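You operate a simulated robot arm through the tools that you are given. There is no shell and no other tool. Be economical: measure what you need, move in short steps, check, and stop when the job is done.

The job below is to be done with a simulated two-armed robot. You get a single attempt, and the scene is never put back.

TASK
Wipe up the spill on the top of the green-marked table with the blue cloth and put it back.

The check looks at the end state, three seconds after you hand in, the way a careful person would. Anything else that was tipped, shoved, dropped, spilled or broken makes it a failure. Flat cloth is picked up by pressing the open fingertips on it (5 to 10 N) and closing them slowly along it; thin cloth reads only 2 to 8 mm in the jaws.

THE ROBOT
Two 7-joint arms with two-finger parallel grippers on one trunk, on a base that drives. Base frame: it is fixed to the floor where the robot stands at the start and does not move with it; the origin is under the middle of the robot, x ahead of it, y to its left, z up; the surface under the hand at the start is at about z = 0.765. Lengths are in m, angles in rad, forces in N, time in s.
The left shoulder is at the start at [0.02, 0.138, 1.075], the right one opposite. With the tool pointing down near the work surface each hand reaches from about 0.14 to 0.5 m from the robot's upright axis, wherever it stands, measured 20 degrees to its own side. Payload 1.57 kg a hand.
Tool frame (each hand has its own): the origin (TCP) lies between the finger pads and is the grasp point; the fingertips stand 0.03 m ahead of it; z points along the fingers, y is the line along which they close. Largest opening 0.08 m; finger width 0.017, thickness 0.012; the body of the gripper, 0.04 by 0.082 m, starts 0.08 m behind the TCP.
Orientation is told as [roll, pitch, yaw] about the base's x, y, z axes, in that order, counted from this pose: with the fingers straight down and closing along the base's y, the tool's x points along the base's -x, its y along +y and its z along -z.

THE INTERFACE
- The arms move only by the tool move_arm. It takes "left_motion", "right_motion" or both (then of equal length, played together; a hand with none holds still); each is a list that holds one entry, the list of rows, each a list of 7 numbers: the shift along the tool's x, y, z in m, then the turn, a rotation vector about the tool's x, y, z in rad, then the finger opening in m, from 0 to 0.08. In form: [[[x, y, z, wx, wy, wz, fingers], ...]]. A call has 1 to 20 rows; each row is the pose to reach, as a shift and turn from the pose commanded when the call began, along the tool's axes at that moment. Each row takes 0.2 s and may step no farther than 0.05 m and 0.15 rad from the row before; otherwise, or with a gripper value out of range, the whole call is refused. A pose out of reach is approached as far as the arm can. The call stops where the force on the tool passes 40 N (or 10 N more than at its start, if that is more) or the arm is blocked; 0.2 s more then pass. The fingers move at their own pace (about 0.045 m/s each) and stop on an object; they squeeze with about 25 N. The grip force told is the motor's: it shows also when the fingers shut on nothing. Time passes only in rows, and 0.2 s behind the last, so rows that repeat a pose let the fingers close. It gives the time, the measured TCP pose, the force on the tool (base axes), the opening and the grip force at its end, in the units of the frame above (readings bear some noise), with the torque about the TCP (base axes, N m) and any sound that the robot's microphone picked up, and new pictures: "show" is both (left out), scene, wrist or none (wrist: the cameras of the hands that moved).
- Cameras (640 x 400 px; columns grow to the right, rows downward): "scene" is now at [0.1775, 0.0471, 1.0046]; the picture's right is [0.52, -0.85, 0.00], its down [-0.08, -0.05, -1.00] and it looks along [0.85, 0.52, -0.10] (base axes); focal length 214 px, centre (320, 200). "left" rides on the left gripper at [0.072, 0.007, -0.122] in its tool frame; the picture's right is [-0.09, 1.00, 0.00], its down [-0.84, -0.08, -0.54] and it looks along [-0.54, -0.05, 0.84] (tool axes); focal length 238 px, centre (320, 200). "right" rides on the right gripper at [0.072, -0.007, -0.122] in its tool frame; the picture's right is [0.09, 1.00, 0.00], its down [-0.84, 0.08, -0.54] and it looks along [-0.54, 0.05, 0.84] (tool axes); focal length 238 px, centre (320, 200). There is no depth. A picture from a camera that has moved, and an enlarged one, comes with that camera's place and axes in the base frame and with its lens.
- slide_trunk(by): slides the trunk up (or, below 0, down) by that many m; the arms and the scene camera ride with it, the base frame stays. It gives what a move gives, with no picture.
- drive_base(legs): drives the robot by 1 to 6 legs, each [ahead, left, turn to the left] in m, m and rad, along the robot's own axes; the way and the turn of a leg run together, so that a leg with both is an arc; at most 1.5 m and 3.142 rad a leg. The arms and the cameras ride along, it lands a little off, and it stops where it bumps. It gives what a move gives, and a new picture of the scene camera.
- head_to(pan, tilt): turns the head with the scene camera to pan (to the left, within 1.047 rad either way) and tilt (down, from -0.506 to 1.204), counted from straight ahead of the robot. It gives what a move gives, and a new picture of the scene camera.
- enlarge(camera, box): a new picture of the part [left, top, right, bottom] of that camera's present view, enlarged. No time passes.
- hand_in(): hands the job in; it is judged then, once.

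Work in short steps. Places have to be worked out from the pictures, the camera data and where the tool is seen: move nearer, look again, correct. Check each grasp and each placing, and mend what went wrong. You have 120 turns and 260 pictures in all, those below and enlarged ones among them. Open the grippers and draw the arms clear of the work before you hand the job in, unless the task says otherwise; then end with one line.

The tools are called after ">>>" by a JSON object that holds its "api" and its "payload". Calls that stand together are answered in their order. move_arm: Moves the arms, as the interface text tells. Its arguments: {"type":"object","properties":{"left_motion":{"type":"array","items":{"type":"array","items":{"type":"array","items":{"type":"number"}}}},"right_motion":{"type":"array","items":{"type":"array","items":{"type":"array","items":{"type":"number"}}}},"show":{"type":"string","enum":["both","scene","wrist","none"]}},"required":[]} The other tools are called the same way: slide_trunk (by) slides the trunk up or down; drive_base (legs) drives the base; head_to (pan, tilt) turns the head that bears the scene camera; enlarge (camera, box) takes an enlarged picture of a part of a camera's view; hand_in () hands the job in.

At the start:

```text
clock: 0.0
left_eef_pos: [0.2742, 0.3798, 0.9529]
left_tcp_rot: [-0.004, 0.028, 0.011]
left_contact_force: [-0.5, 0.6, 0.5]
left_torque: [-0.01, 0.01, -0.03]
left_gripper_width: 0.0798
left_grasp_force: 0.1
right_eef_pos: [0.2789, 0.0129, 0.975]
right_tcp_rot: [-0.004, 0.227, 0.0]
right_contact_force: [-0.2, -0.4, 0.5]
right_torque: [0.02, -0.03, -0.03]
right_gripper_width: 0.0802
right_grasp_force: 0.0
trunk travel left (down, up): [-0.45, 0.79]
robot x, y, heading: [-0.0006, -0.0016, 0.003]
head pan, tilt: [0.546, 0.099]
```

scene: 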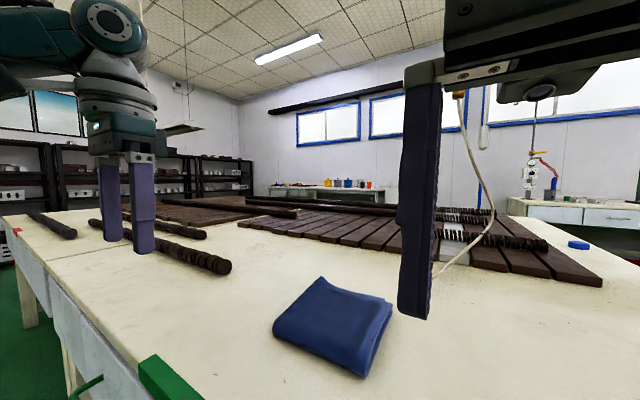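
right: 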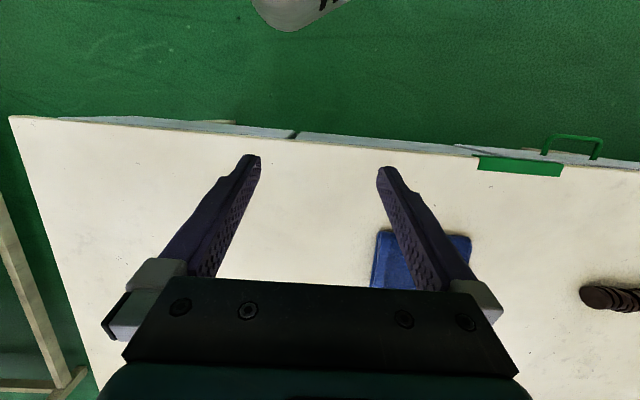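
left: 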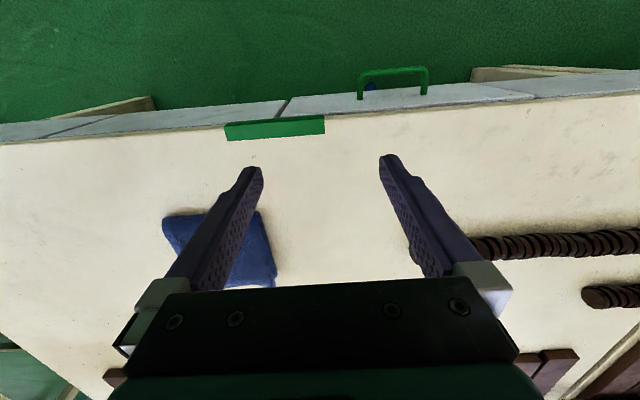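

The table ahead bears a green plate and the blue cloth lies on it. No spill is visible yet, so I'll look around with the head.

>>> {"api": "head_to", "payload": {"pan": 0.0, "tilt": 0.6}}

>>> {"api": "head_to", "payload": {"pan": -0.7, "tilt": 0.5}}

>>> {"api": "head_to", "payload": {"pan": 0.8, "tilt": 0.6}}

```text
clock: 1.0
left_eef_pos: [0.2748, 0.3803, 0.9519]
left_tcp_rot: [-0.004, 0.028, 0.013]
left_contact_force: [-0.2, -0.2, -0.8]
left_torque: [-0.01, 0.06, 0.03]
left_gripper_width: 0.0799
left_grasp_force: 0.0
right_eef_pos: [0.2784, 0.0127, 0.9761]
right_tcp_rot: [-0.003, 0.23, -0.001]
right_contact_force: [0.3, 0.6, 0.3]
right_torque: [0.04, -0.02, -0.01]
right_gripper_width: 0.0799
right_grasp_force: 0.0
trunk travel left (down, up): [-0.45, 0.79]
robot x, y, heading: [0.0005, -0.0011, -0.001]
head pan, tilt: [0.0, 0.6]
camera scene: at [0.1873, -0.0007, 0.9585], right [0.0, -1.0, 0.0], down [-0.56, 0.0, -0.83], along [0.83, 0.0, -0.56], focal length 214 px, centre (320, 200)
```

scene: 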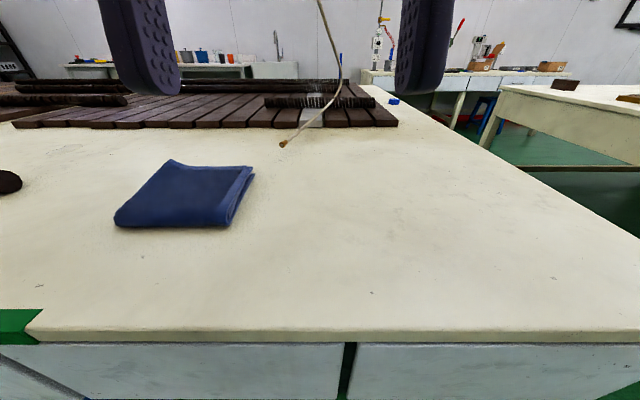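

```text
clock: 2.0
left_eef_pos: [0.274, 0.3792, 0.951]
left_tcp_rot: [-0.004, 0.027, 0.013]
left_contact_force: [-0.4, 0.2, 0.9]
left_torque: [-0.01, -0.02, -0.01]
left_gripper_width: 0.0799
left_grasp_force: 0.1
right_eef_pos: [0.2797, 0.0128, 0.9762]
right_tcp_rot: [-0.003, 0.23, -0.001]
right_contact_force: [-0.7, 0.1, -0.3]
right_torque: [0.01, 0.03, -0.01]
right_gripper_width: 0.0797
right_grasp_force: 0.0
trunk travel left (down, up): [-0.45, 0.79]
robot x, y, heading: [0.0001, -0.0018, 0.002]
head pan, tilt: [-0.7, 0.499]
camera scene: at [0.1685, -0.0593, 0.9675], right [-0.64, -0.77, 0.0], down [-0.37, 0.31, -0.88], along [0.67, -0.56, -0.48], focal length 214 px, centre (320, 200)
```

scene: 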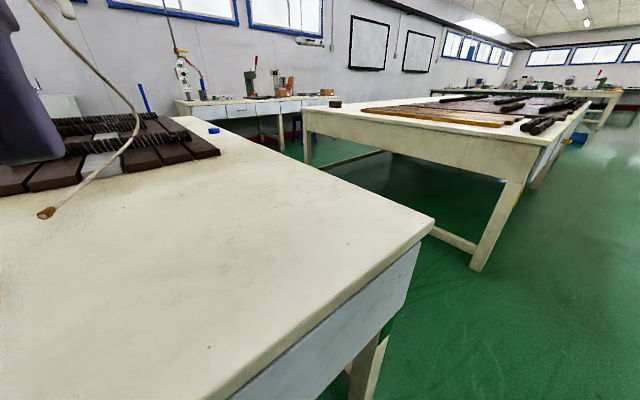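

```text
clock: 3.6
left_eef_pos: [0.275, 0.3796, 0.9513]
left_tcp_rot: [-0.004, 0.029, 0.014]
left_contact_force: [-0.1, -0.4, -0.2]
left_torque: [0.02, -0.02, 0.01]
left_gripper_width: 0.0801
left_grasp_force: 0.0
right_eef_pos: [0.2802, 0.0136, 0.9757]
right_tcp_rot: [-0.004, 0.23, 0.001]
right_contact_force: [0.6, -0.1, 0.5]
right_torque: [-0.02, -0.01, 0.0]
right_gripper_width: 0.0799
right_grasp_force: 0.0
trunk travel left (down, up): [-0.45, 0.79]
robot x, y, heading: [0.0025, 0.0, -0.004]
head pan, tilt: [0.799, 0.6]
camera scene: at [0.1605, 0.0625, 0.9584], right [0.72, -0.7, 0.0], down [-0.39, -0.4, -0.83], along [0.58, 0.59, -0.56], focal length 214 px, centre (320, 200)
```

scene: 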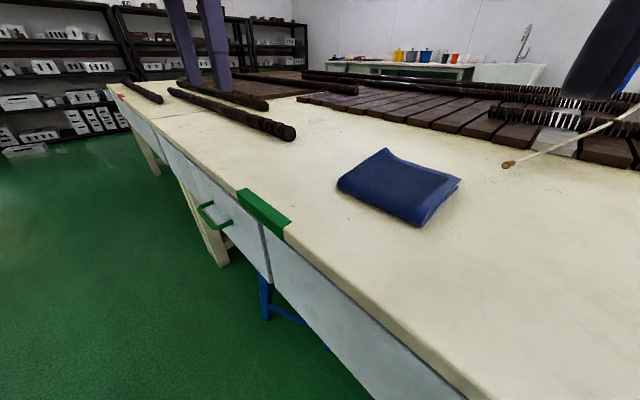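

No obvious spill; I'll raise the trunk for a steeper view and look over the table top.

>>> {"api": "enlarge", "payload": {"camera": "scene", "box": [80, 60, 400, 260]}}

>>> {"api": "slide_trunk", "payload": {"by": 0.4}}

>>> {"api": "head_to", "payload": {"pan": 0.3, "tilt": 0.75}}

>>> {"api": "head_to", "payload": {"pan": 1.0, "tilt": 0.5}}

>>> {"api": "head_to", "payload": {"pan": -0.5, "tilt": 0.7}}

```text
2.00 times, centred on (240, 160) of scene
camera zoom: at [0.1605, 0.0625, 0.9584], right [0.72, -0.7, 0.0], down [-0.39, -0.4, -0.83], along [0.58, 0.59, -0.56], focal length 429 px, centre (480, 280)
```

zoom: 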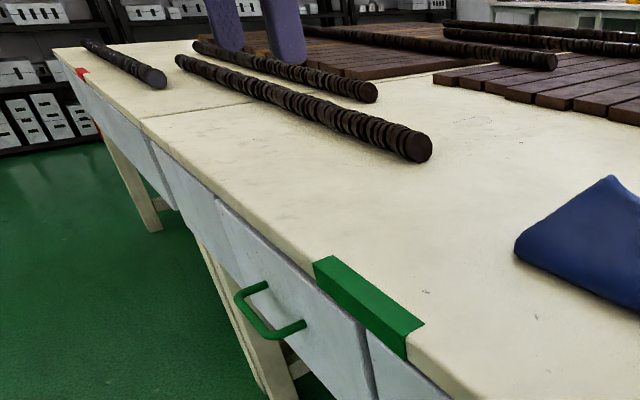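

```text
clock: 7.5
left_eef_pos: [0.274, 0.3796, 1.3513]
left_tcp_rot: [-0.002, 0.027, 0.014]
left_contact_force: [0.0, -1.2, -0.9]
left_torque: [-0.01, -0.02, -0.01]
left_gripper_width: 0.0799
left_grasp_force: 0.2
right_eef_pos: [0.2799, 0.0123, 1.3753]
right_tcp_rot: [-0.005, 0.23, -0.001]
right_contact_force: [-0.8, -0.5, -0.7]
right_torque: [-0.02, -0.01, -0.01]
right_gripper_width: 0.0801
right_grasp_force: 0.0
trunk travel left (down, up): [-0.85, 0.39]
robot x, y, heading: [0.002, 0.0001, 0.0]
head pan, tilt: [0.799, 0.6]
```

```text
clock: 8.4
left_eef_pos: [0.2744, 0.3797, 1.3516]
left_tcp_rot: [-0.001, 0.027, 0.015]
left_contact_force: [-0.1, 0.9, 0.4]
left_torque: [0.02, -0.03, 0.01]
left_gripper_width: 0.0798
left_grasp_force: 0.0
right_eef_pos: [0.2803, 0.0121, 1.3758]
right_tcp_rot: [-0.005, 0.228, -0.001]
right_contact_force: [0.1, -0.5, 0.6]
right_torque: [0.03, 0.01, 0.03]
right_gripper_width: 0.0802
right_grasp_force: 0.1
trunk travel left (down, up): [-0.85, 0.39]
robot x, y, heading: [0.0012, -0.0042, -0.001]
head pan, tilt: [0.3, 0.75]
camera scene: at [0.178, 0.0238, 1.3456], right [0.3, -0.95, 0.0], down [-0.65, -0.2, -0.73], along [0.7, 0.22, -0.68], focal length 214 px, centre (320, 200)
```

scene: 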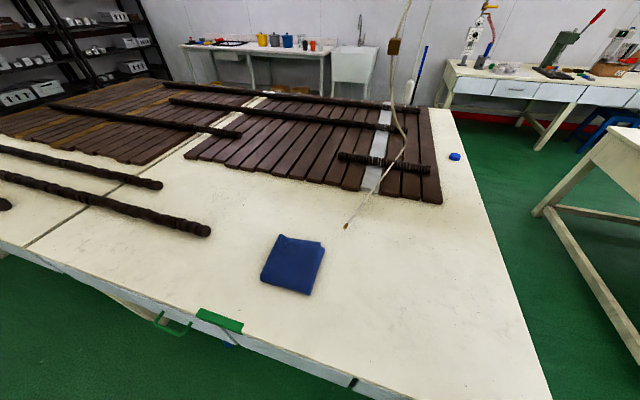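

```text
clock: 9.5
left_eef_pos: [0.2744, 0.3794, 1.3519]
left_tcp_rot: [-0.004, 0.029, 0.014]
left_contact_force: [0.4, 0.4, -0.3]
left_torque: [-0.02, -0.01, -0.01]
left_gripper_width: 0.0801
left_grasp_force: 0.1
right_eef_pos: [0.2785, 0.0121, 1.3753]
right_tcp_rot: [-0.004, 0.23, 0.001]
right_contact_force: [0.3, -0.3, 0.2]
right_torque: [-0.01, 0.0, -0.01]
right_gripper_width: 0.0801
right_grasp_force: 0.1
trunk travel left (down, up): [-0.85, 0.39]
robot x, y, heading: [-0.0009, -0.0016, -0.002]
head pan, tilt: [1.0, 0.499]
camera scene: at [0.1481, 0.0757, 1.3675], right [0.84, -0.54, 0.0], down [-0.26, -0.4, -0.88], along [0.47, 0.74, -0.48], focal length 214 px, centre (320, 200)
```

scene: 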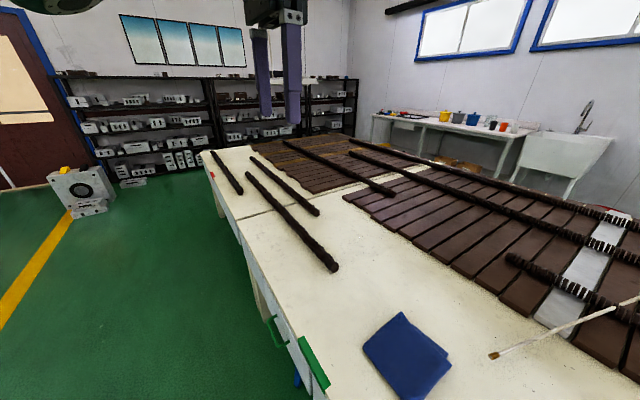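

```text
clock: 11.1
left_eef_pos: [0.2744, 0.3796, 1.3512]
left_tcp_rot: [-0.003, 0.028, 0.013]
left_contact_force: [-1.4, 0.5, -0.2]
left_torque: [-0.02, -0.02, 0.0]
left_gripper_width: 0.08
left_grasp_force: 0.0
right_eef_pos: [0.2797, 0.0129, 1.3754]
right_tcp_rot: [-0.004, 0.229, 0.0]
right_contact_force: [0.1, -0.3, -0.3]
right_torque: [-0.03, -0.01, 0.02]
right_gripper_width: 0.0798
right_grasp_force: 0.0
trunk travel left (down, up): [-0.85, 0.39]
robot x, y, heading: [0.0022, 0.0018, 0.003]
head pan, tilt: [-0.499, 0.7]
camera scene: at [0.1735, -0.0414, 1.3498], right [-0.48, -0.88, 0.0], down [-0.57, 0.31, -0.77], along [0.67, -0.37, -0.64], focal length 214 px, centre (320, 200)
```

scene: 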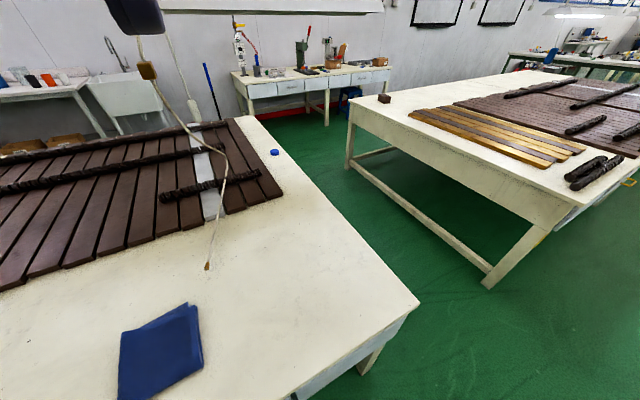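

Still nothing plain. I'll enlarge the table parts in search of a faint spill.

>>> {"api": "enlarge", "payload": {"camera": "scene", "box": [100, 200, 420, 400]}}

>>> {"api": "head_to", "payload": {"pan": 0.2, "tilt": 1.1}}

>>> {"api": "head_to", "payload": {"pan": 0.9, "tilt": 1.0}}

```text
2.00 times, centred on (260, 300) of scene
camera zoom: at [0.1735, -0.0414, 1.3498], right [-0.48, -0.88, 0.0], down [-0.57, 0.31, -0.77], along [0.67, -0.37, -0.64], focal length 429 px, centre (440, 0)
```

zoom: 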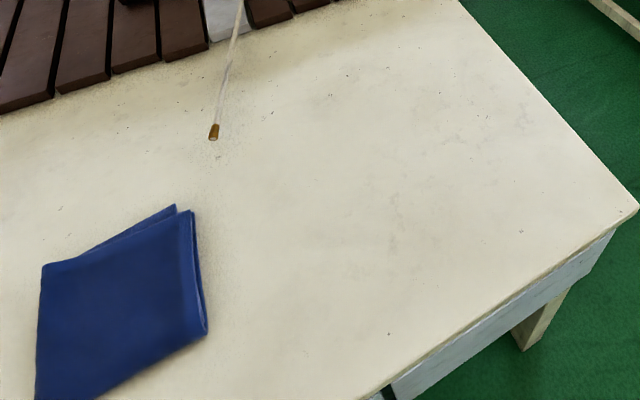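

```text
clock: 12.1
left_eef_pos: [0.2744, 0.3784, 1.3523]
left_tcp_rot: [-0.005, 0.028, 0.016]
left_contact_force: [-0.2, 0.8, 0.7]
left_torque: [0.0, -0.02, 0.01]
left_gripper_width: 0.0801
left_grasp_force: 0.1
right_eef_pos: [0.2784, 0.0124, 1.3751]
right_tcp_rot: [-0.001, 0.228, -0.001]
right_contact_force: [0.3, -1.0, -1.0]
right_torque: [-0.01, 0.01, 0.03]
right_gripper_width: 0.0801
right_grasp_force: 0.0
trunk travel left (down, up): [-0.85, 0.39]
robot x, y, heading: [0.0009, -0.0029, 0.0]
head pan, tilt: [0.201, 1.1]
camera scene: at [0.1608, 0.0117, 1.3198], right [0.2, -0.98, 0.0], down [-0.87, -0.18, -0.45], along [0.45, 0.09, -0.89], focal length 214 px, centre (320, 200)
```

scene: 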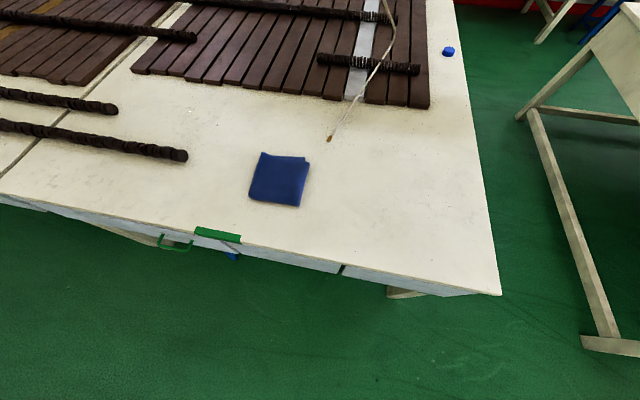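

```text
clock: 13.2
left_eef_pos: [0.2733, 0.3796, 1.3517]
left_tcp_rot: [-0.002, 0.028, 0.013]
left_contact_force: [0.2, 0.0, -0.4]
left_torque: [-0.02, -0.02, 0.01]
left_gripper_width: 0.08
left_grasp_force: 0.0
right_eef_pos: [0.2793, 0.013, 1.3758]
right_tcp_rot: [-0.004, 0.23, 0.0]
right_contact_force: [0.5, -0.5, -0.5]
right_torque: [0.0, -0.04, 0.01]
right_gripper_width: 0.08
right_grasp_force: 0.1
trunk travel left (down, up): [-0.85, 0.39]
robot x, y, heading: [-0.0006, 0.0009, -0.001]
head pan, tilt: [0.901, 1.0]
camera scene: at [0.1422, 0.0537, 1.3264], right [0.78, -0.62, 0.0], down [-0.52, -0.66, -0.54], along [0.34, 0.42, -0.84], focal length 214 px, centre (320, 200)
```

scene: 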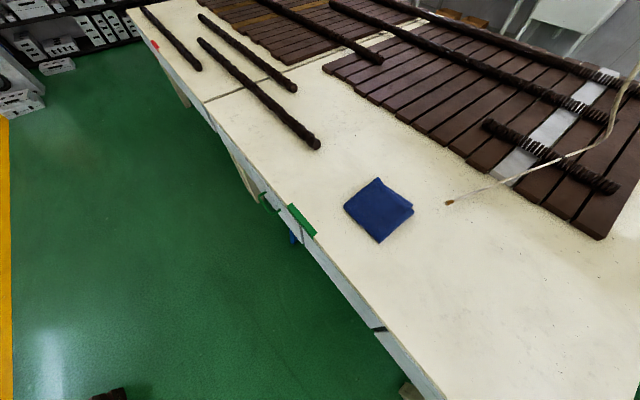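

I'll enlarge strips of the table from this steeper view.

>>> {"api": "enlarge", "payload": {"camera": "scene", "box": [200, 60, 360, 160]}}

>>> {"api": "enlarge", "payload": {"camera": "scene", "box": [280, 140, 440, 240]}}

>>> {"api": "enlarge", "payload": {"camera": "scene", "box": [400, 180, 640, 330]}}

>>> {"api": "enlarge", "payload": {"camera": "scene", "box": [120, 0, 280, 100]}}

```text
4.00 times, centred on (280, 110) of scene
camera zoom: at [0.1422, 0.0537, 1.3264], right [0.78, -0.62, 0.0], down [-0.52, -0.66, -0.54], along [0.34, 0.42, -0.84], focal length 858 px, centre (480, 560)
```

zoom: 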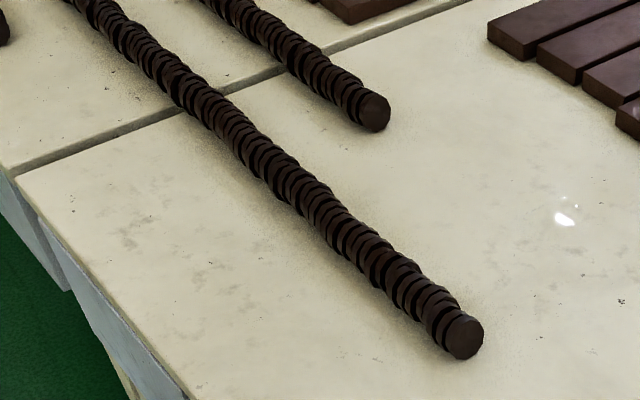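

```text
4.00 times, centred on (360, 190) of scene
camera zoom: at [0.1422, 0.0537, 1.3264], right [0.78, -0.62, 0.0], down [-0.52, -0.66, -0.54], along [0.34, 0.42, -0.84], focal length 858 px, centre (160, 240)
```

zoom: 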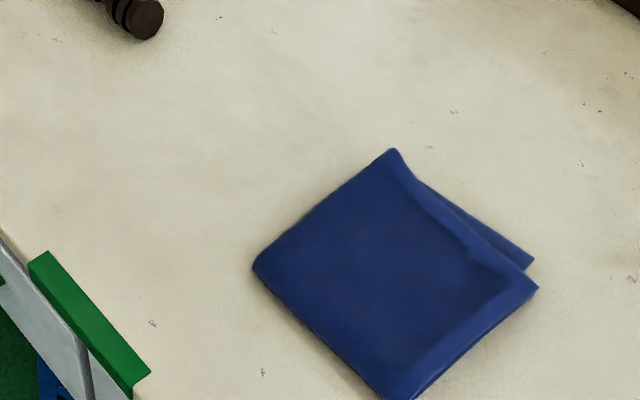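

```text
2.67 times, centred on (520, 255) of scene
camera zoom: at [0.1422, 0.0537, 1.3264], right [0.78, -0.62, 0.0], down [-0.52, -0.66, -0.54], along [0.34, 0.42, -0.84], focal length 572 px, centre (-213, 53)
```

zoom: 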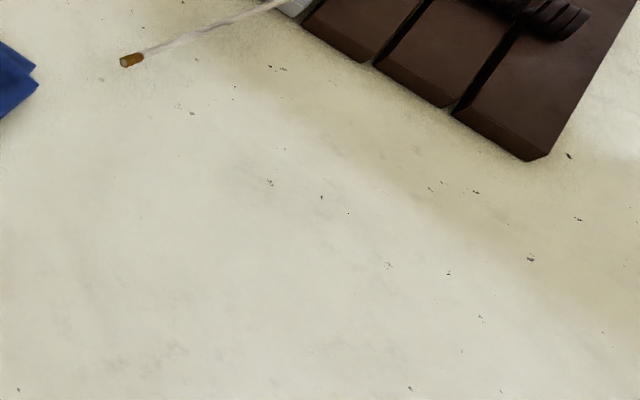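

```text
4.00 times, centred on (200, 50) of scene
camera zoom: at [0.1422, 0.0537, 1.3264], right [0.78, -0.62, 0.0], down [-0.52, -0.66, -0.54], along [0.34, 0.42, -0.84], focal length 858 px, centre (800, 800)
```

zoom: 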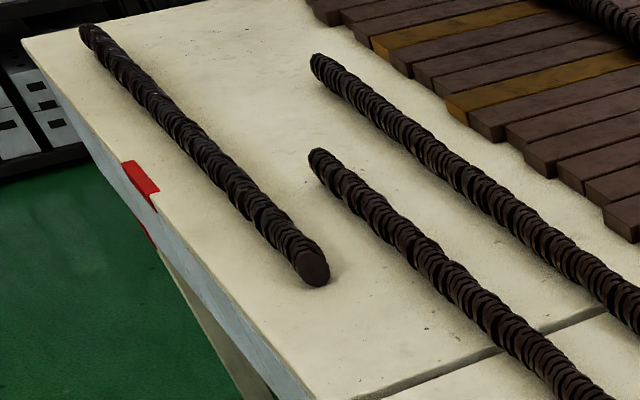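

There's a glint on the table near (0.70, 0.62), possibly a clear puddle. I'll enlarge it more.

>>> {"api": "enlarge", "payload": {"camera": "scene", "box": [310, 90, 390, 140]}}

>>> {"api": "head_to", "payload": {"pan": 0.7, "tilt": 0.7}}

>>> {"api": "enlarge", "payload": {"camera": "scene", "box": [240, 100, 400, 200]}}

```text
8.00 times, centred on (350, 115) of scene
camera zoom: at [0.1422, 0.0537, 1.3264], right [0.78, -0.62, 0.0], down [-0.52, -0.66, -0.54], along [0.34, 0.42, -0.84], focal length 1716 px, centre (80, 880)
```

zoom: 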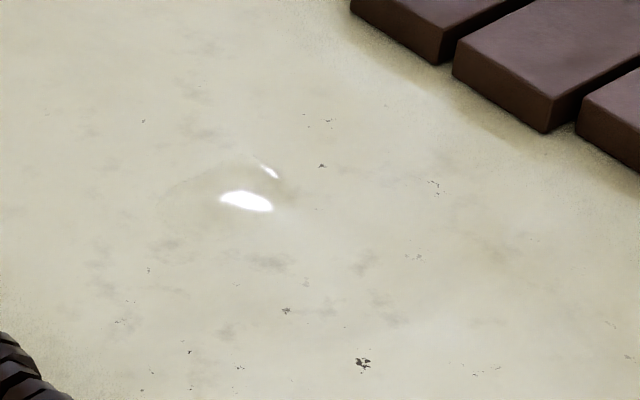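

```text
clock: 14.0
left_eef_pos: [0.2738, 0.3787, 1.3512]
left_tcp_rot: [-0.004, 0.028, 0.013]
left_contact_force: [0.0, 0.5, 0.0]
left_torque: [0.01, -0.03, 0.02]
left_gripper_width: 0.0797
left_grasp_force: 0.1
right_eef_pos: [0.2807, 0.0137, 1.3755]
right_tcp_rot: [-0.005, 0.229, -0.001]
right_contact_force: [-0.2, -0.5, -0.6]
right_torque: [0.01, -0.03, 0.01]
right_gripper_width: 0.0801
right_grasp_force: 0.0
trunk travel left (down, up): [-0.85, 0.39]
robot x, y, heading: [0.0015, 0.004, 0.001]
head pan, tilt: [0.7, 0.7]
camera scene: at [0.1638, 0.0539, 1.3497], right [0.64, -0.76, 0.0], down [-0.49, -0.42, -0.76], along [0.58, 0.49, -0.64], focal length 214 px, centre (320, 200)
```

scene: 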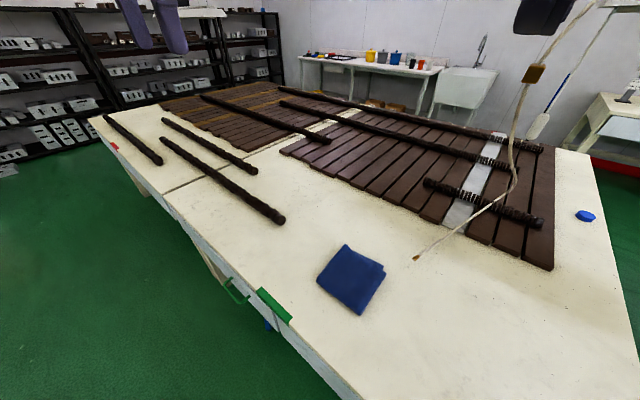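

```text
4.00 times, centred on (320, 150) of scene
camera zoom: at [0.1638, 0.0539, 1.3497], right [0.64, -0.76, 0.0], down [-0.49, -0.42, -0.76], along [0.58, 0.49, -0.64], focal length 858 px, centre (320, 400)
```

zoom: 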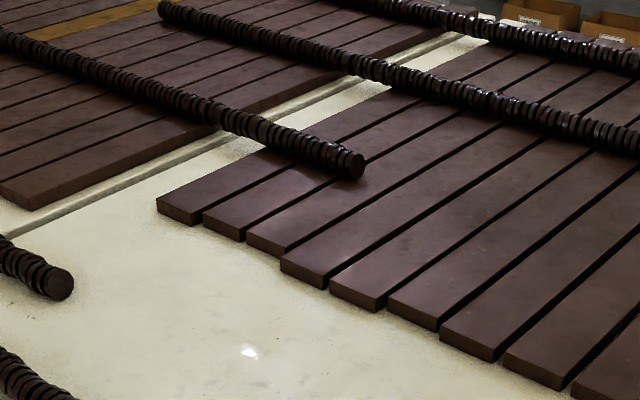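

A clear puddle lies at about (0.70, 0.62) on the green-marked table; the cloth covers roughly x 0.40–0.57, y 0.13–0.28. Both need the robot closer, so I'll see how far ahead it can go.

>>> {"api": "drive_base", "payload": {"legs": [[0.1, 0.05, 0]]}}

>>> {"api": "head_to", "payload": {"pan": 0.3, "tilt": 1.2}}

```text
clock: 15.2
left_eef_pos: [0.3747, 0.4291, 1.3514]
left_tcp_rot: [-0.003, 0.028, 0.016]
left_contact_force: [-0.9, 1.1, 0.5]
left_torque: [0.04, 0.02, 0.01]
left_gripper_width: 0.0801
left_grasp_force: 0.1
right_eef_pos: [0.3788, 0.0628, 1.3756]
right_tcp_rot: [-0.003, 0.229, 0.0]
right_contact_force: [0.0, -0.2, -0.3]
right_torque: [-0.01, -0.01, 0.03]
right_gripper_width: 0.0799
right_grasp_force: 0.1
trunk travel left (down, up): [-0.85, 0.39]
robot x, y, heading: [0.1023, 0.0478, -0.001]
head pan, tilt: [0.7, 0.7]
camera scene: at [0.264, 0.1037, 1.3498], right [0.64, -0.76, 0.0], down [-0.49, -0.42, -0.76], along [0.58, 0.49, -0.64], focal length 214 px, centre (320, 200)
```

scene: 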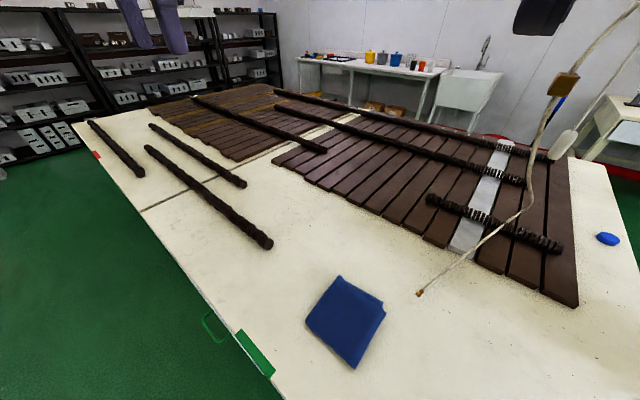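

```text
clock: 16.1
left_eef_pos: [0.3742, 0.4294, 1.3517]
left_tcp_rot: [-0.004, 0.028, 0.016]
left_contact_force: [-0.1, -0.8, -0.2]
left_torque: [0.03, 0.0, 0.01]
left_gripper_width: 0.0801
left_grasp_force: 0.1
right_eef_pos: [0.38, 0.0623, 1.3747]
right_tcp_rot: [-0.003, 0.228, 0.001]
right_contact_force: [0.9, -0.2, 1.1]
right_torque: [0.02, 0.01, -0.02]
right_gripper_width: 0.0799
right_grasp_force: 0.1
trunk travel left (down, up): [-0.85, 0.39]
robot x, y, heading: [0.1017, 0.0488, -0.005]
head pan, tilt: [0.3, 1.201]
camera scene: at [0.2525, 0.0656, 1.3139], right [0.3, -0.95, 0.0], down [-0.89, -0.28, -0.36], along [0.35, 0.11, -0.93], focal length 214 px, centre (320, 200)
```

scene: 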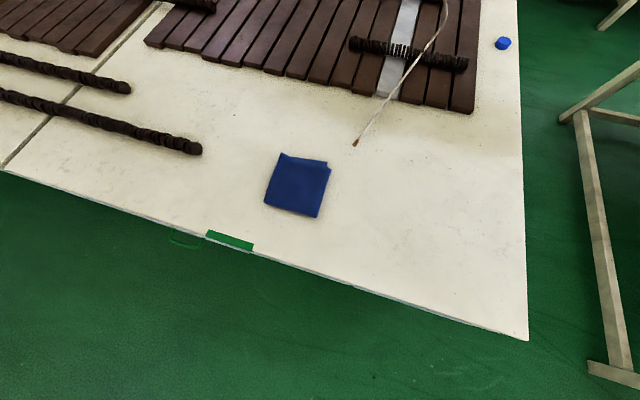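

The way was free. I'll measure cloth and puddle again from this steeper view.

>>> {"api": "enlarge", "payload": {"camera": "scene", "box": [150, 40, 310, 140]}}

>>> {"api": "enlarge", "payload": {"camera": "scene", "box": [220, 130, 380, 230]}}

>>> {"api": "drive_base", "payload": {"legs": [[0.06, 0.0, 0]]}}

```text
4.00 times, centred on (230, 90) of scene
camera zoom: at [0.2525, 0.0656, 1.3139], right [0.3, -0.95, 0.0], down [-0.89, -0.28, -0.36], along [0.35, 0.11, -0.93], focal length 858 px, centre (680, 640)
```

zoom: 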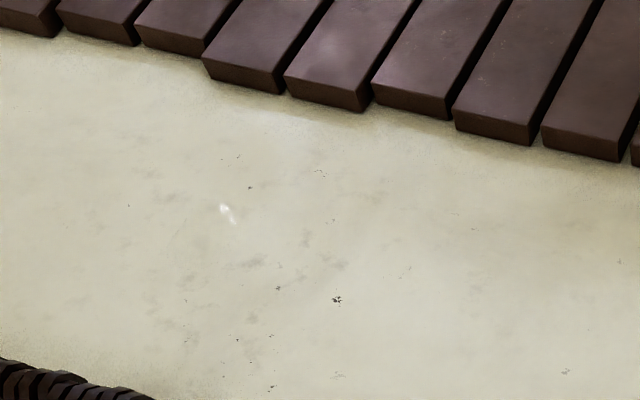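

```text
4.00 times, centred on (300, 180) of scene
camera zoom: at [0.2525, 0.0656, 1.3139], right [0.3, -0.95, 0.0], down [-0.89, -0.28, -0.36], along [0.35, 0.11, -0.93], focal length 858 px, centre (400, 280)
```

zoom: 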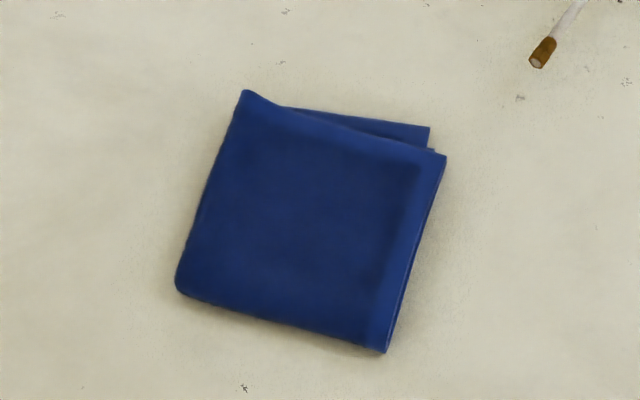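

```text
clock: 17.1
left_eef_pos: [0.4341, 0.4294, 1.3518]
left_tcp_rot: [-0.004, 0.029, 0.018]
left_contact_force: [-0.6, 0.6, 0.3]
left_torque: [0.07, 0.01, -0.03]
left_gripper_width: 0.0801
left_grasp_force: 0.1
right_eef_pos: [0.4393, 0.0631, 1.3769]
right_tcp_rot: [-0.003, 0.227, 0.001]
right_contact_force: [0.1, 1.2, -0.3]
right_torque: [-0.01, 0.02, 0.0]
right_gripper_width: 0.0801
right_grasp_force: 0.1
trunk travel left (down, up): [-0.85, 0.39]
robot x, y, heading: [0.1582, 0.0483, -0.003]
head pan, tilt: [0.3, 1.201]
camera scene: at [0.3122, 0.0657, 1.3138], right [0.3, -0.95, 0.0], down [-0.89, -0.28, -0.36], along [0.35, 0.11, -0.93], focal length 214 px, centre (320, 200)
```

scene: 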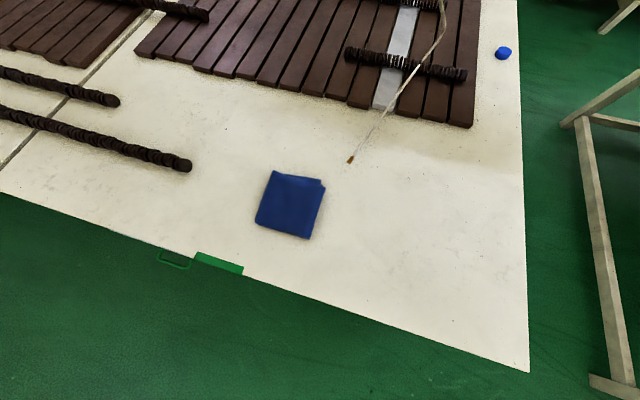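

Puddle at (0.71, 0.62), cloth centre (0.48, 0.20). I'll try a bit more ahead, since the puddle needs it.

>>> {"api": "drive_base", "payload": {"legs": [[0.06, 0.0, 0]]}}

```text
clock: 18.1
left_eef_pos: [0.4947, 0.4303, 1.3522]
left_tcp_rot: [-0.006, 0.027, 0.016]
left_contact_force: [-0.1, -0.1, 0.6]
left_torque: [0.0, 0.0, 0.02]
left_gripper_width: 0.0799
left_grasp_force: 0.1
right_eef_pos: [0.4996, 0.0626, 1.3752]
right_tcp_rot: [-0.003, 0.23, 0.0]
right_contact_force: [-0.1, 0.0, 0.0]
right_torque: [0.0, 0.0, 0.0]
right_gripper_width: 0.0801
right_grasp_force: 0.0
trunk travel left (down, up): [-0.85, 0.39]
robot x, y, heading: [0.2228, 0.0486, 0.002]
head pan, tilt: [0.3, 1.201]
camera scene: at [0.3726, 0.0658, 1.3138], right [0.3, -0.95, 0.0], down [-0.89, -0.28, -0.36], along [0.35, 0.11, -0.93], focal length 214 px, centre (320, 200)
```

scene: 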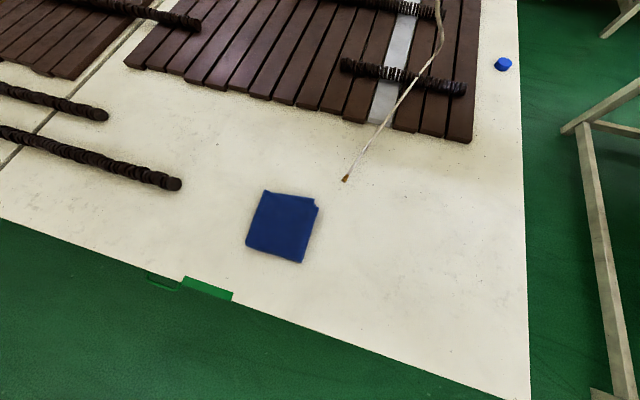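

The base can stand this close. Now I'll spread the right hand away and bring the left hand over the cloth, still high.

>>> {"api": "move_arm", "payload": {"left_motion": [[[0, -0.04, 0, 0, 0, 0, 0.08], [0, -0.08, 0, 0, 0, 0, 0.08], [0, -0.12, 0, 0, 0, 0, 0.08], [0, -0.15, 0, 0, 0, 0, 0.08], [0, -0.18, 0, 0, 0, 0, 0.08], [0, -0.2, 0, 0, 0, 0, 0.08]]], "right_motion": [[[0.02, -0.04, 0, 0, 0, 0, 0.08], [0.04, -0.08, 0, 0, 0, 0, 0.08], [0.06, -0.12, 0, 0, 0, 0, 0.08], [0.08, -0.15, 0, 0, 0, 0, 0.08], [0.1, -0.18, 0, 0, 0, 0, 0.08], [0.1, -0.2, 0, 0, 0, 0, 0.08]]], "show": "scene"}}

>>> {"api": "slide_trunk", "payload": {"by": -0.4}}

>>> {"api": "move_arm", "payload": {"left_motion": [[[0, 0, 0.02, 0, 0, 0, 0.08]]], "show": "both"}}

```text
clock: 18.7
left_eef_pos: [0.5038, 0.3876, 1.3474]
left_tcp_rot: [-0.063, 0.095, 0.212]
left_contact_force: [0.1, -0.8, 0.0]
left_torque: [0.02, -0.01, 0.01]
left_gripper_width: 0.0801
left_grasp_force: 0.1
right_eef_pos: [0.4623, -0.0042, 1.3771]
right_tcp_rot: [-0.019, 0.258, 0.009]
right_contact_force: [0.3, -0.2, 0.2]
right_torque: [-0.01, 0.02, -0.02]
right_gripper_width: 0.0797
right_grasp_force: 0.0
trunk travel left (down, up): [-0.85, 0.39]
robot x, y, heading: [0.2235, 0.0489, 0.001]
head pan, tilt: [0.3, 1.201]
stopped in row 2 (left hand): the arm was blocked; the commanded pose is now the measured one
camera scene: at [0.3726, 0.0659, 1.3138], right [0.3, -0.95, 0.0], down [-0.89, -0.28, -0.36], along [0.35, 0.11, -0.93], focal length 214 px, centre (320, 200)
```

scene: 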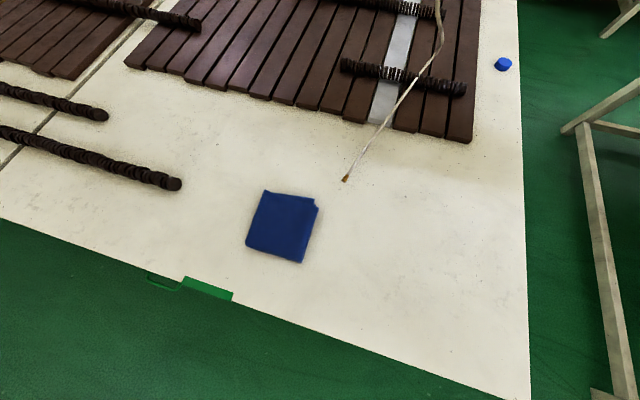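

```text
clock: 22.5
left_eef_pos: [0.5049, 0.3888, 0.9479]
left_tcp_rot: [-0.066, 0.093, 0.215]
left_contact_force: [-0.3, -0.2, -0.6]
left_torque: [-0.02, -0.01, 0.01]
left_gripper_width: 0.0801
left_grasp_force: 0.0
right_eef_pos: [0.4612, -0.0047, 0.9765]
right_tcp_rot: [-0.019, 0.257, 0.007]
right_contact_force: [0.3, 0.0, 0.4]
right_torque: [0.03, 0.01, 0.0]
right_gripper_width: 0.0801
right_grasp_force: 0.1
trunk travel left (down, up): [-0.45, 0.79]
robot x, y, heading: [0.2237, 0.0497, 0.002]
head pan, tilt: [0.3, 1.201]
```

```text
clock: 22.9
left_eef_pos: [0.5035, 0.3853, 0.9288]
left_tcp_rot: [-0.068, 0.087, 0.21]
left_contact_force: [0.2, 0.6, -0.5]
left_torque: [-0.01, 0.0, 0.01]
left_gripper_width: 0.0799
left_grasp_force: 0.1
right_eef_pos: [0.4599, -0.006, 0.9774]
right_tcp_rot: [-0.019, 0.257, 0.006]
right_contact_force: [0.3, -0.3, 0.2]
right_torque: [0.01, -0.03, -0.03]
right_gripper_width: 0.0801
right_grasp_force: 0.1
trunk travel left (down, up): [-0.45, 0.79]
robot x, y, heading: [0.2189, 0.0485, -0.002]
head pan, tilt: [0.3, 1.201]
camera scene: at [0.3725, 0.0656, 0.9138], right [0.3, -0.95, 0.0], down [-0.89, -0.28, -0.36], along [0.35, 0.11, -0.93], focal length 214 px, centre (320, 200)
camera left: at [0.443, 0.3868, 1.0561], right [-0.12, 0.99, -0.07], down [0.87, 0.14, 0.47], along [0.48, -0.01, -0.88], focal length 238 px, centre (320, 200)
```

scene: 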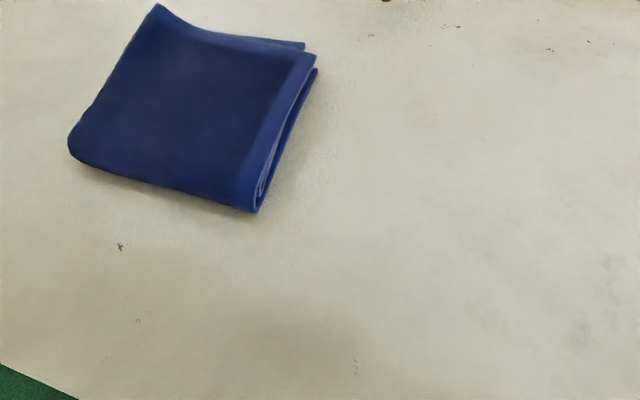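
left: 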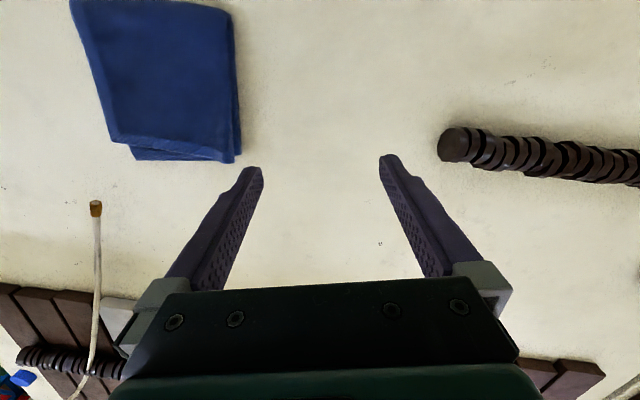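

The left arm stalled and the hand twisted a bit. I'll level it first with slow rows, then try sideways again gently.

>>> {"api": "move_arm", "payload": {"left_motion": [[[0, 0, 0, -0.03, -0.04, 0.1, 0.08], [0, 0, 0, -0.06, -0.08, 0.2, 0.08], [0, 0, 0, -0.06, -0.08, 0.2, 0.08]]], "show": "none"}}

>>> {"api": "move_arm", "payload": {"left_motion": [[[0, -0.015, 0, 0, 0, 0, 0.08], [0, -0.03, 0, 0, 0, 0, 0.08], [0, -0.045, 0, 0, 0, 0, 0.08], [0, -0.06, 0, 0, 0, 0, 0.08]]], "show": "none"}}

```text
clock: 23.7
left_eef_pos: [0.501, 0.3879, 0.9237]
left_tcp_rot: [-0.019, 0.024, 0.029]
left_contact_force: [-0.1, 0.4, 0.9]
left_torque: [0.01, -0.01, -0.02]
left_gripper_width: 0.08
left_grasp_force: 0.1
right_eef_pos: [0.4609, -0.0053, 0.9769]
right_tcp_rot: [-0.02, 0.258, 0.007]
right_contact_force: [-0.1, 0.0, -0.5]
right_torque: [0.0, 0.0, 0.05]
right_gripper_width: 0.0801
right_grasp_force: 0.1
trunk travel left (down, up): [-0.45, 0.79]
robot x, y, heading: [0.221, 0.0493, 0.004]
head pan, tilt: [0.3, 1.201]
```

```text
clock: 24.7
left_eef_pos: [0.5077, 0.3364, 0.92]
left_tcp_rot: [-0.032, 0.068, 0.099]
left_contact_force: [-0.8, -0.4, -0.3]
left_torque: [0.02, -0.03, 0.02]
left_gripper_width: 0.0799
left_grasp_force: 0.1
right_eef_pos: [0.46, -0.0058, 0.9772]
right_tcp_rot: [-0.018, 0.257, 0.008]
right_contact_force: [0.3, 0.4, 0.1]
right_torque: [0.06, 0.0, -0.01]
right_gripper_width: 0.08
right_grasp_force: 0.0
trunk travel left (down, up): [-0.45, 0.79]
robot x, y, heading: [0.2214, 0.0505, 0.003]
head pan, tilt: [0.3, 1.201]
```

Slow steps work. I'll continue to y≈0.2 at 15 mm per row, holding a few rows at the end.

>>> {"api": "move_arm", "payload": {"left_motion": [[[0, -0.015, 0, 0, 0, 0.02, 0.08], [0, -0.03, 0, 0, 0, 0.04, 0.08], [0, -0.045, 0, 0, 0, 0.06, 0.08], [0, -0.06, 0, 0, -0.02, 0.08, 0.08], [0, -0.075, 0, 0, -0.04, 0.09, 0.08], [0, -0.09, 0, 0, -0.06, 0.09, 0.08], [0, -0.105, 0, 0, -0.06, 0.09, 0.08], [0, -0.12, 0, 0, -0.06, 0.09, 0.08], [0, -0.13, 0, 0, -0.06, 0.09, 0.08], [0, -0.13, 0, 0, -0.06, 0.09, 0.08], [0, -0.13, 0, 0, -0.06, 0.09, 0.08]]], "show": "both"}}

```text
clock: 27.1
left_eef_pos: [0.5028, 0.1984, 0.9224]
left_tcp_rot: [-0.002, -0.021, -0.067]
left_contact_force: [0.1, 1.1, 0.5]
left_torque: [0.0, -0.01, -0.02]
left_gripper_width: 0.0801
left_grasp_force: 0.1
right_eef_pos: [0.4616, -0.0049, 0.9776]
right_tcp_rot: [-0.018, 0.257, 0.007]
right_contact_force: [-1.4, -0.2, -0.2]
right_torque: [0.02, 0.0, -0.01]
right_gripper_width: 0.0801
right_grasp_force: 0.0
trunk travel left (down, up): [-0.45, 0.79]
robot x, y, heading: [0.2198, 0.0472, 0.002]
head pan, tilt: [0.3, 1.201]
camera scene: at [0.3726, 0.0657, 0.9138], right [0.3, -0.95, 0.0], down [-0.89, -0.28, -0.36], along [0.35, 0.11, -0.93], focal length 214 px, centre (320, 200)
camera left: at [0.4309, 0.2099, 1.0426], right [0.16, 0.99, 0.0], down [0.82, -0.13, 0.56], along [0.55, -0.09, -0.83], focal length 238 px, centre (320, 200)
```

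scene: 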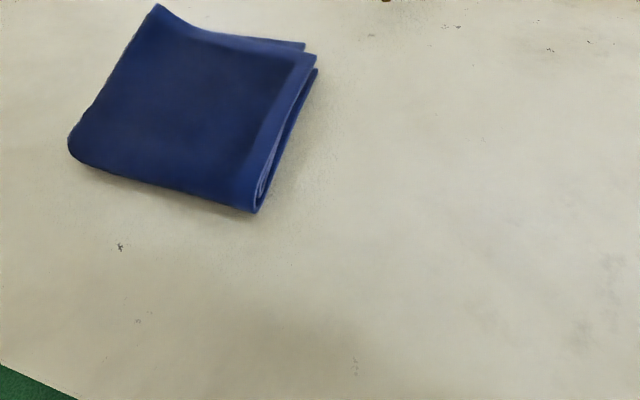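
left: 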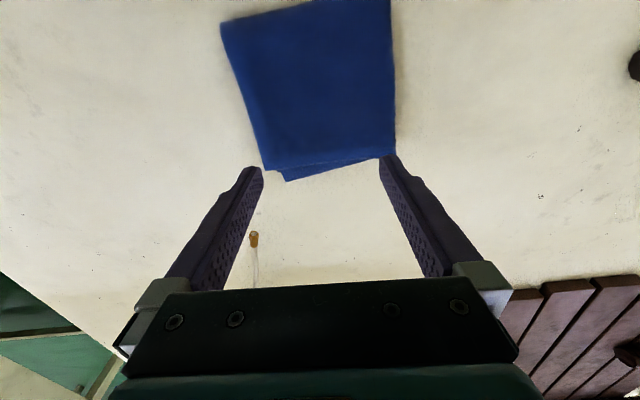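

The hand is centred over the cloth. I'll shift 2 cm back and descend to just above it.

>>> {"api": "move_arm", "payload": {"left_motion": [[[0.005, 0, 0.015, 0, 0, -0.02, 0.06], [0.01, 0, 0.03, 0, 0.01, -0.04, 0.06], [0.015, 0, 0.045, 0, 0.02, -0.06, 0.06], [0.018, 0, 0.06, 0, 0.02, -0.06, 0.06], [0.018, 0, 0.075, 0, 0.02, -0.06, 0.06], [0.018, 0, 0.09, 0, 0.02, -0.06, 0.06], [0.018, 0, 0.09, 0, 0.02, -0.06, 0.06]]], "show": "both"}}

```text
clock: 28.7
left_eef_pos: [0.4918, 0.1949, 0.8394]
left_tcp_rot: [-0.014, -0.037, -0.014]
left_contact_force: [0.4, 0.5, -0.5]
left_torque: [0.0, -0.03, 0.01]
left_gripper_width: 0.0598
left_grasp_force: 0.0
right_eef_pos: [0.4613, -0.0048, 0.9763]
right_tcp_rot: [-0.018, 0.255, 0.007]
right_contact_force: [-0.5, 0.4, 0.3]
right_torque: [0.02, 0.01, 0.02]
right_gripper_width: 0.0802
right_grasp_force: 0.2
trunk travel left (down, up): [-0.45, 0.79]
robot x, y, heading: [0.2212, 0.0471, 0.005]
head pan, tilt: [0.3, 1.201]
camera scene: at [0.3726, 0.0658, 0.9138], right [0.3, -0.95, 0.0], down [-0.89, -0.28, -0.36], along [0.35, 0.11, -0.93], focal length 214 px, centre (320, 200)
camera left: at [0.4185, 0.2047, 0.959], right [0.11, 0.99, -0.01], down [0.82, -0.08, 0.57], along [0.57, -0.07, -0.82], focal length 238 px, centre (320, 200)
```

scene: 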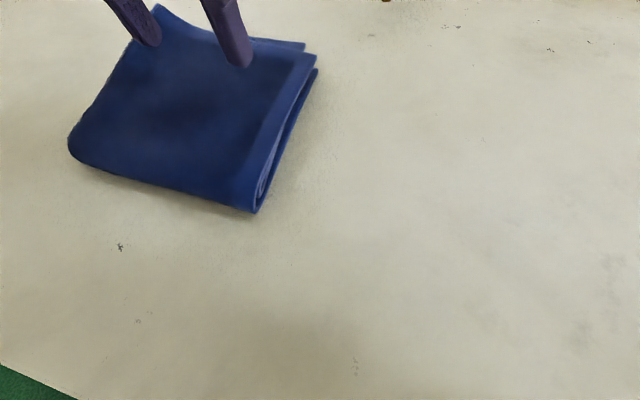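
left: 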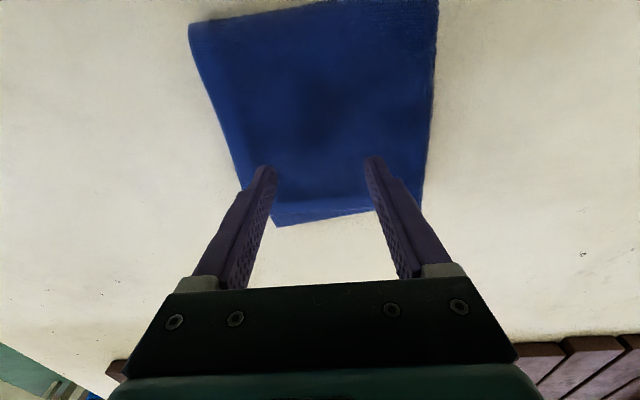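

Tips are about 3 cm above the table. I'll lower in small steps until contact shows.

>>> {"api": "move_arm", "payload": {"left_motion": [[[0, 0, 0.005, 0, 0, 0, 0.06], [0, 0, 0.01, 0, 0, 0, 0.06], [0, 0, 0.015, 0, 0, 0, 0.06], [0, 0, 0.02, 0, 0, 0, 0.06], [0, 0, 0.02, 0, 0, 0, 0.06]]], "show": "both"}}

```text
clock: 29.9
left_eef_pos: [0.4934, 0.1958, 0.8213]
left_tcp_rot: [-0.017, -0.038, -0.013]
left_contact_force: [-1.2, -0.6, -0.5]
left_torque: [0.02, -0.02, 0.0]
left_gripper_width: 0.0597
left_grasp_force: 0.0
right_eef_pos: [0.4609, -0.0044, 0.9769]
right_tcp_rot: [-0.019, 0.256, 0.007]
right_contact_force: [0.3, 0.0, 0.4]
right_torque: [0.0, 0.05, 0.01]
right_gripper_width: 0.08
right_grasp_force: 0.1
trunk travel left (down, up): [-0.45, 0.79]
robot x, y, heading: [0.2198, 0.0482, 0.001]
head pan, tilt: [0.3, 1.201]
camera scene: at [0.3726, 0.0658, 0.9138], right [0.3, -0.95, 0.0], down [-0.89, -0.28, -0.36], along [0.35, 0.11, -0.93], focal length 214 px, centre (320, 200)
camera left: at [0.4192, 0.2047, 0.939], right [0.11, 0.99, -0.01], down [0.82, -0.08, 0.57], along [0.57, -0.07, -0.82], focal length 238 px, centre (320, 200)
```

scene: 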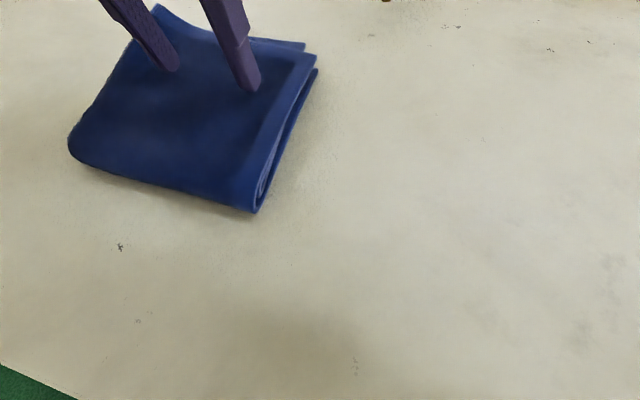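
left: 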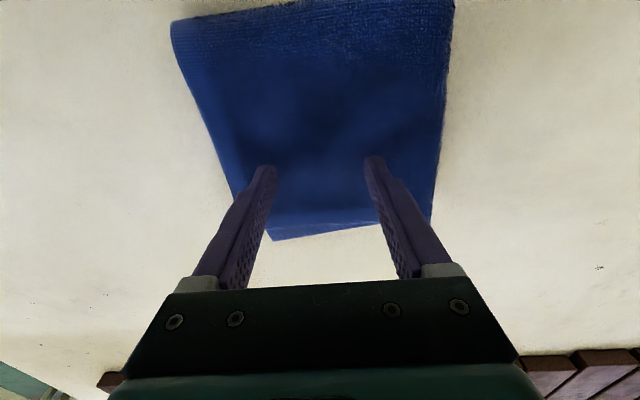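

No contact yet; continue in smaller steps.

>>> {"api": "move_arm", "payload": {"left_motion": [[[0, 0, 0.004, 0, 0, 0, 0.06], [0, 0, 0.008, 0, 0, 0, 0.06], [0, 0, 0.012, 0, 0, 0, 0.06], [0, 0, 0.012, 0, 0, 0, 0.06]]], "show": "none"}}

>>> {"api": "move_arm", "payload": {"left_motion": [[[0, 0, 0.003, 0, 0, 0, 0.06], [0, 0, 0.006, 0, 0, 0, 0.06], [0, 0, 0.006, 0, 0, 0, 0.06]]], "show": "both"}}

```text
clock: 30.9
left_eef_pos: [0.4938, 0.1963, 0.8089]
left_tcp_rot: [-0.015, -0.038, -0.013]
left_contact_force: [-1.4, -0.4, 6.4]
left_torque: [0.02, 0.05, 0.0]
left_gripper_width: 0.0593
left_grasp_force: 0.1
right_eef_pos: [0.4615, -0.0048, 0.9767]
right_tcp_rot: [-0.019, 0.256, 0.006]
right_contact_force: [-0.6, -0.4, -0.3]
right_torque: [0.05, 0.01, 0.04]
right_gripper_width: 0.0801
right_grasp_force: 0.1
trunk travel left (down, up): [-0.45, 0.79]
robot x, y, heading: [0.2214, 0.0491, 0.004]
head pan, tilt: [0.3, 1.201]
```

```text
clock: 31.7
left_eef_pos: [0.4946, 0.1952, 0.8051]
left_tcp_rot: [-0.016, -0.041, -0.017]
left_contact_force: [-7.5, 1.3, 26.7]
left_torque: [0.41, 0.2, 0.07]
left_gripper_width: 0.0587
left_grasp_force: 0.1
right_eef_pos: [0.4599, -0.0046, 0.9762]
right_tcp_rot: [-0.018, 0.256, 0.009]
right_contact_force: [-1.1, -0.1, 0.3]
right_torque: [-0.01, 0.01, -0.01]
right_gripper_width: 0.0801
right_grasp_force: 0.1
trunk travel left (down, up): [-0.45, 0.79]
robot x, y, heading: [0.2212, 0.0504, 0.005]
head pan, tilt: [0.3, 1.201]
stopped in row 3 (left hand): the force on the tool passed its limit at 42 N (the readings are from after the stop); the commanded pose is now the measured one
camera scene: at [0.3725, 0.0667, 0.9139], right [0.3, -0.95, 0.0], down [-0.89, -0.28, -0.36], along [0.35, 0.11, -0.93], focal length 214 px, centre (320, 200)
camera left: at [0.42, 0.2055, 0.9233], right [0.11, 0.99, -0.01], down [0.81, -0.08, 0.58], along [0.57, -0.07, -0.82], focal length 238 px, centre (320, 200)
```

scene: 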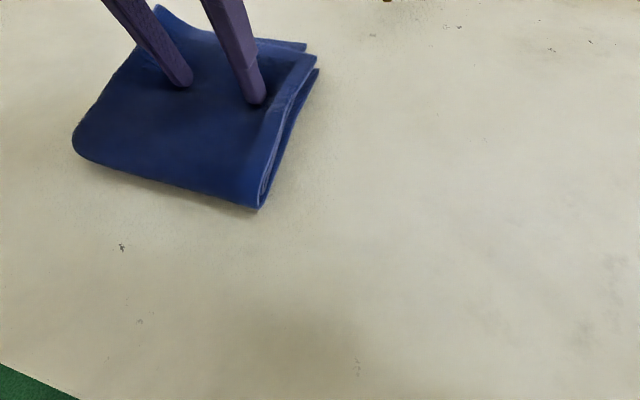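
left: 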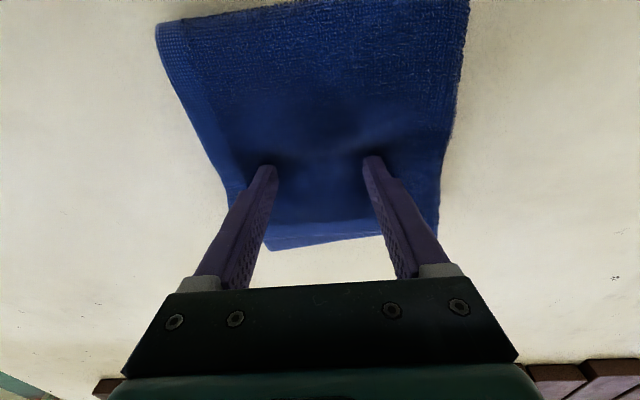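

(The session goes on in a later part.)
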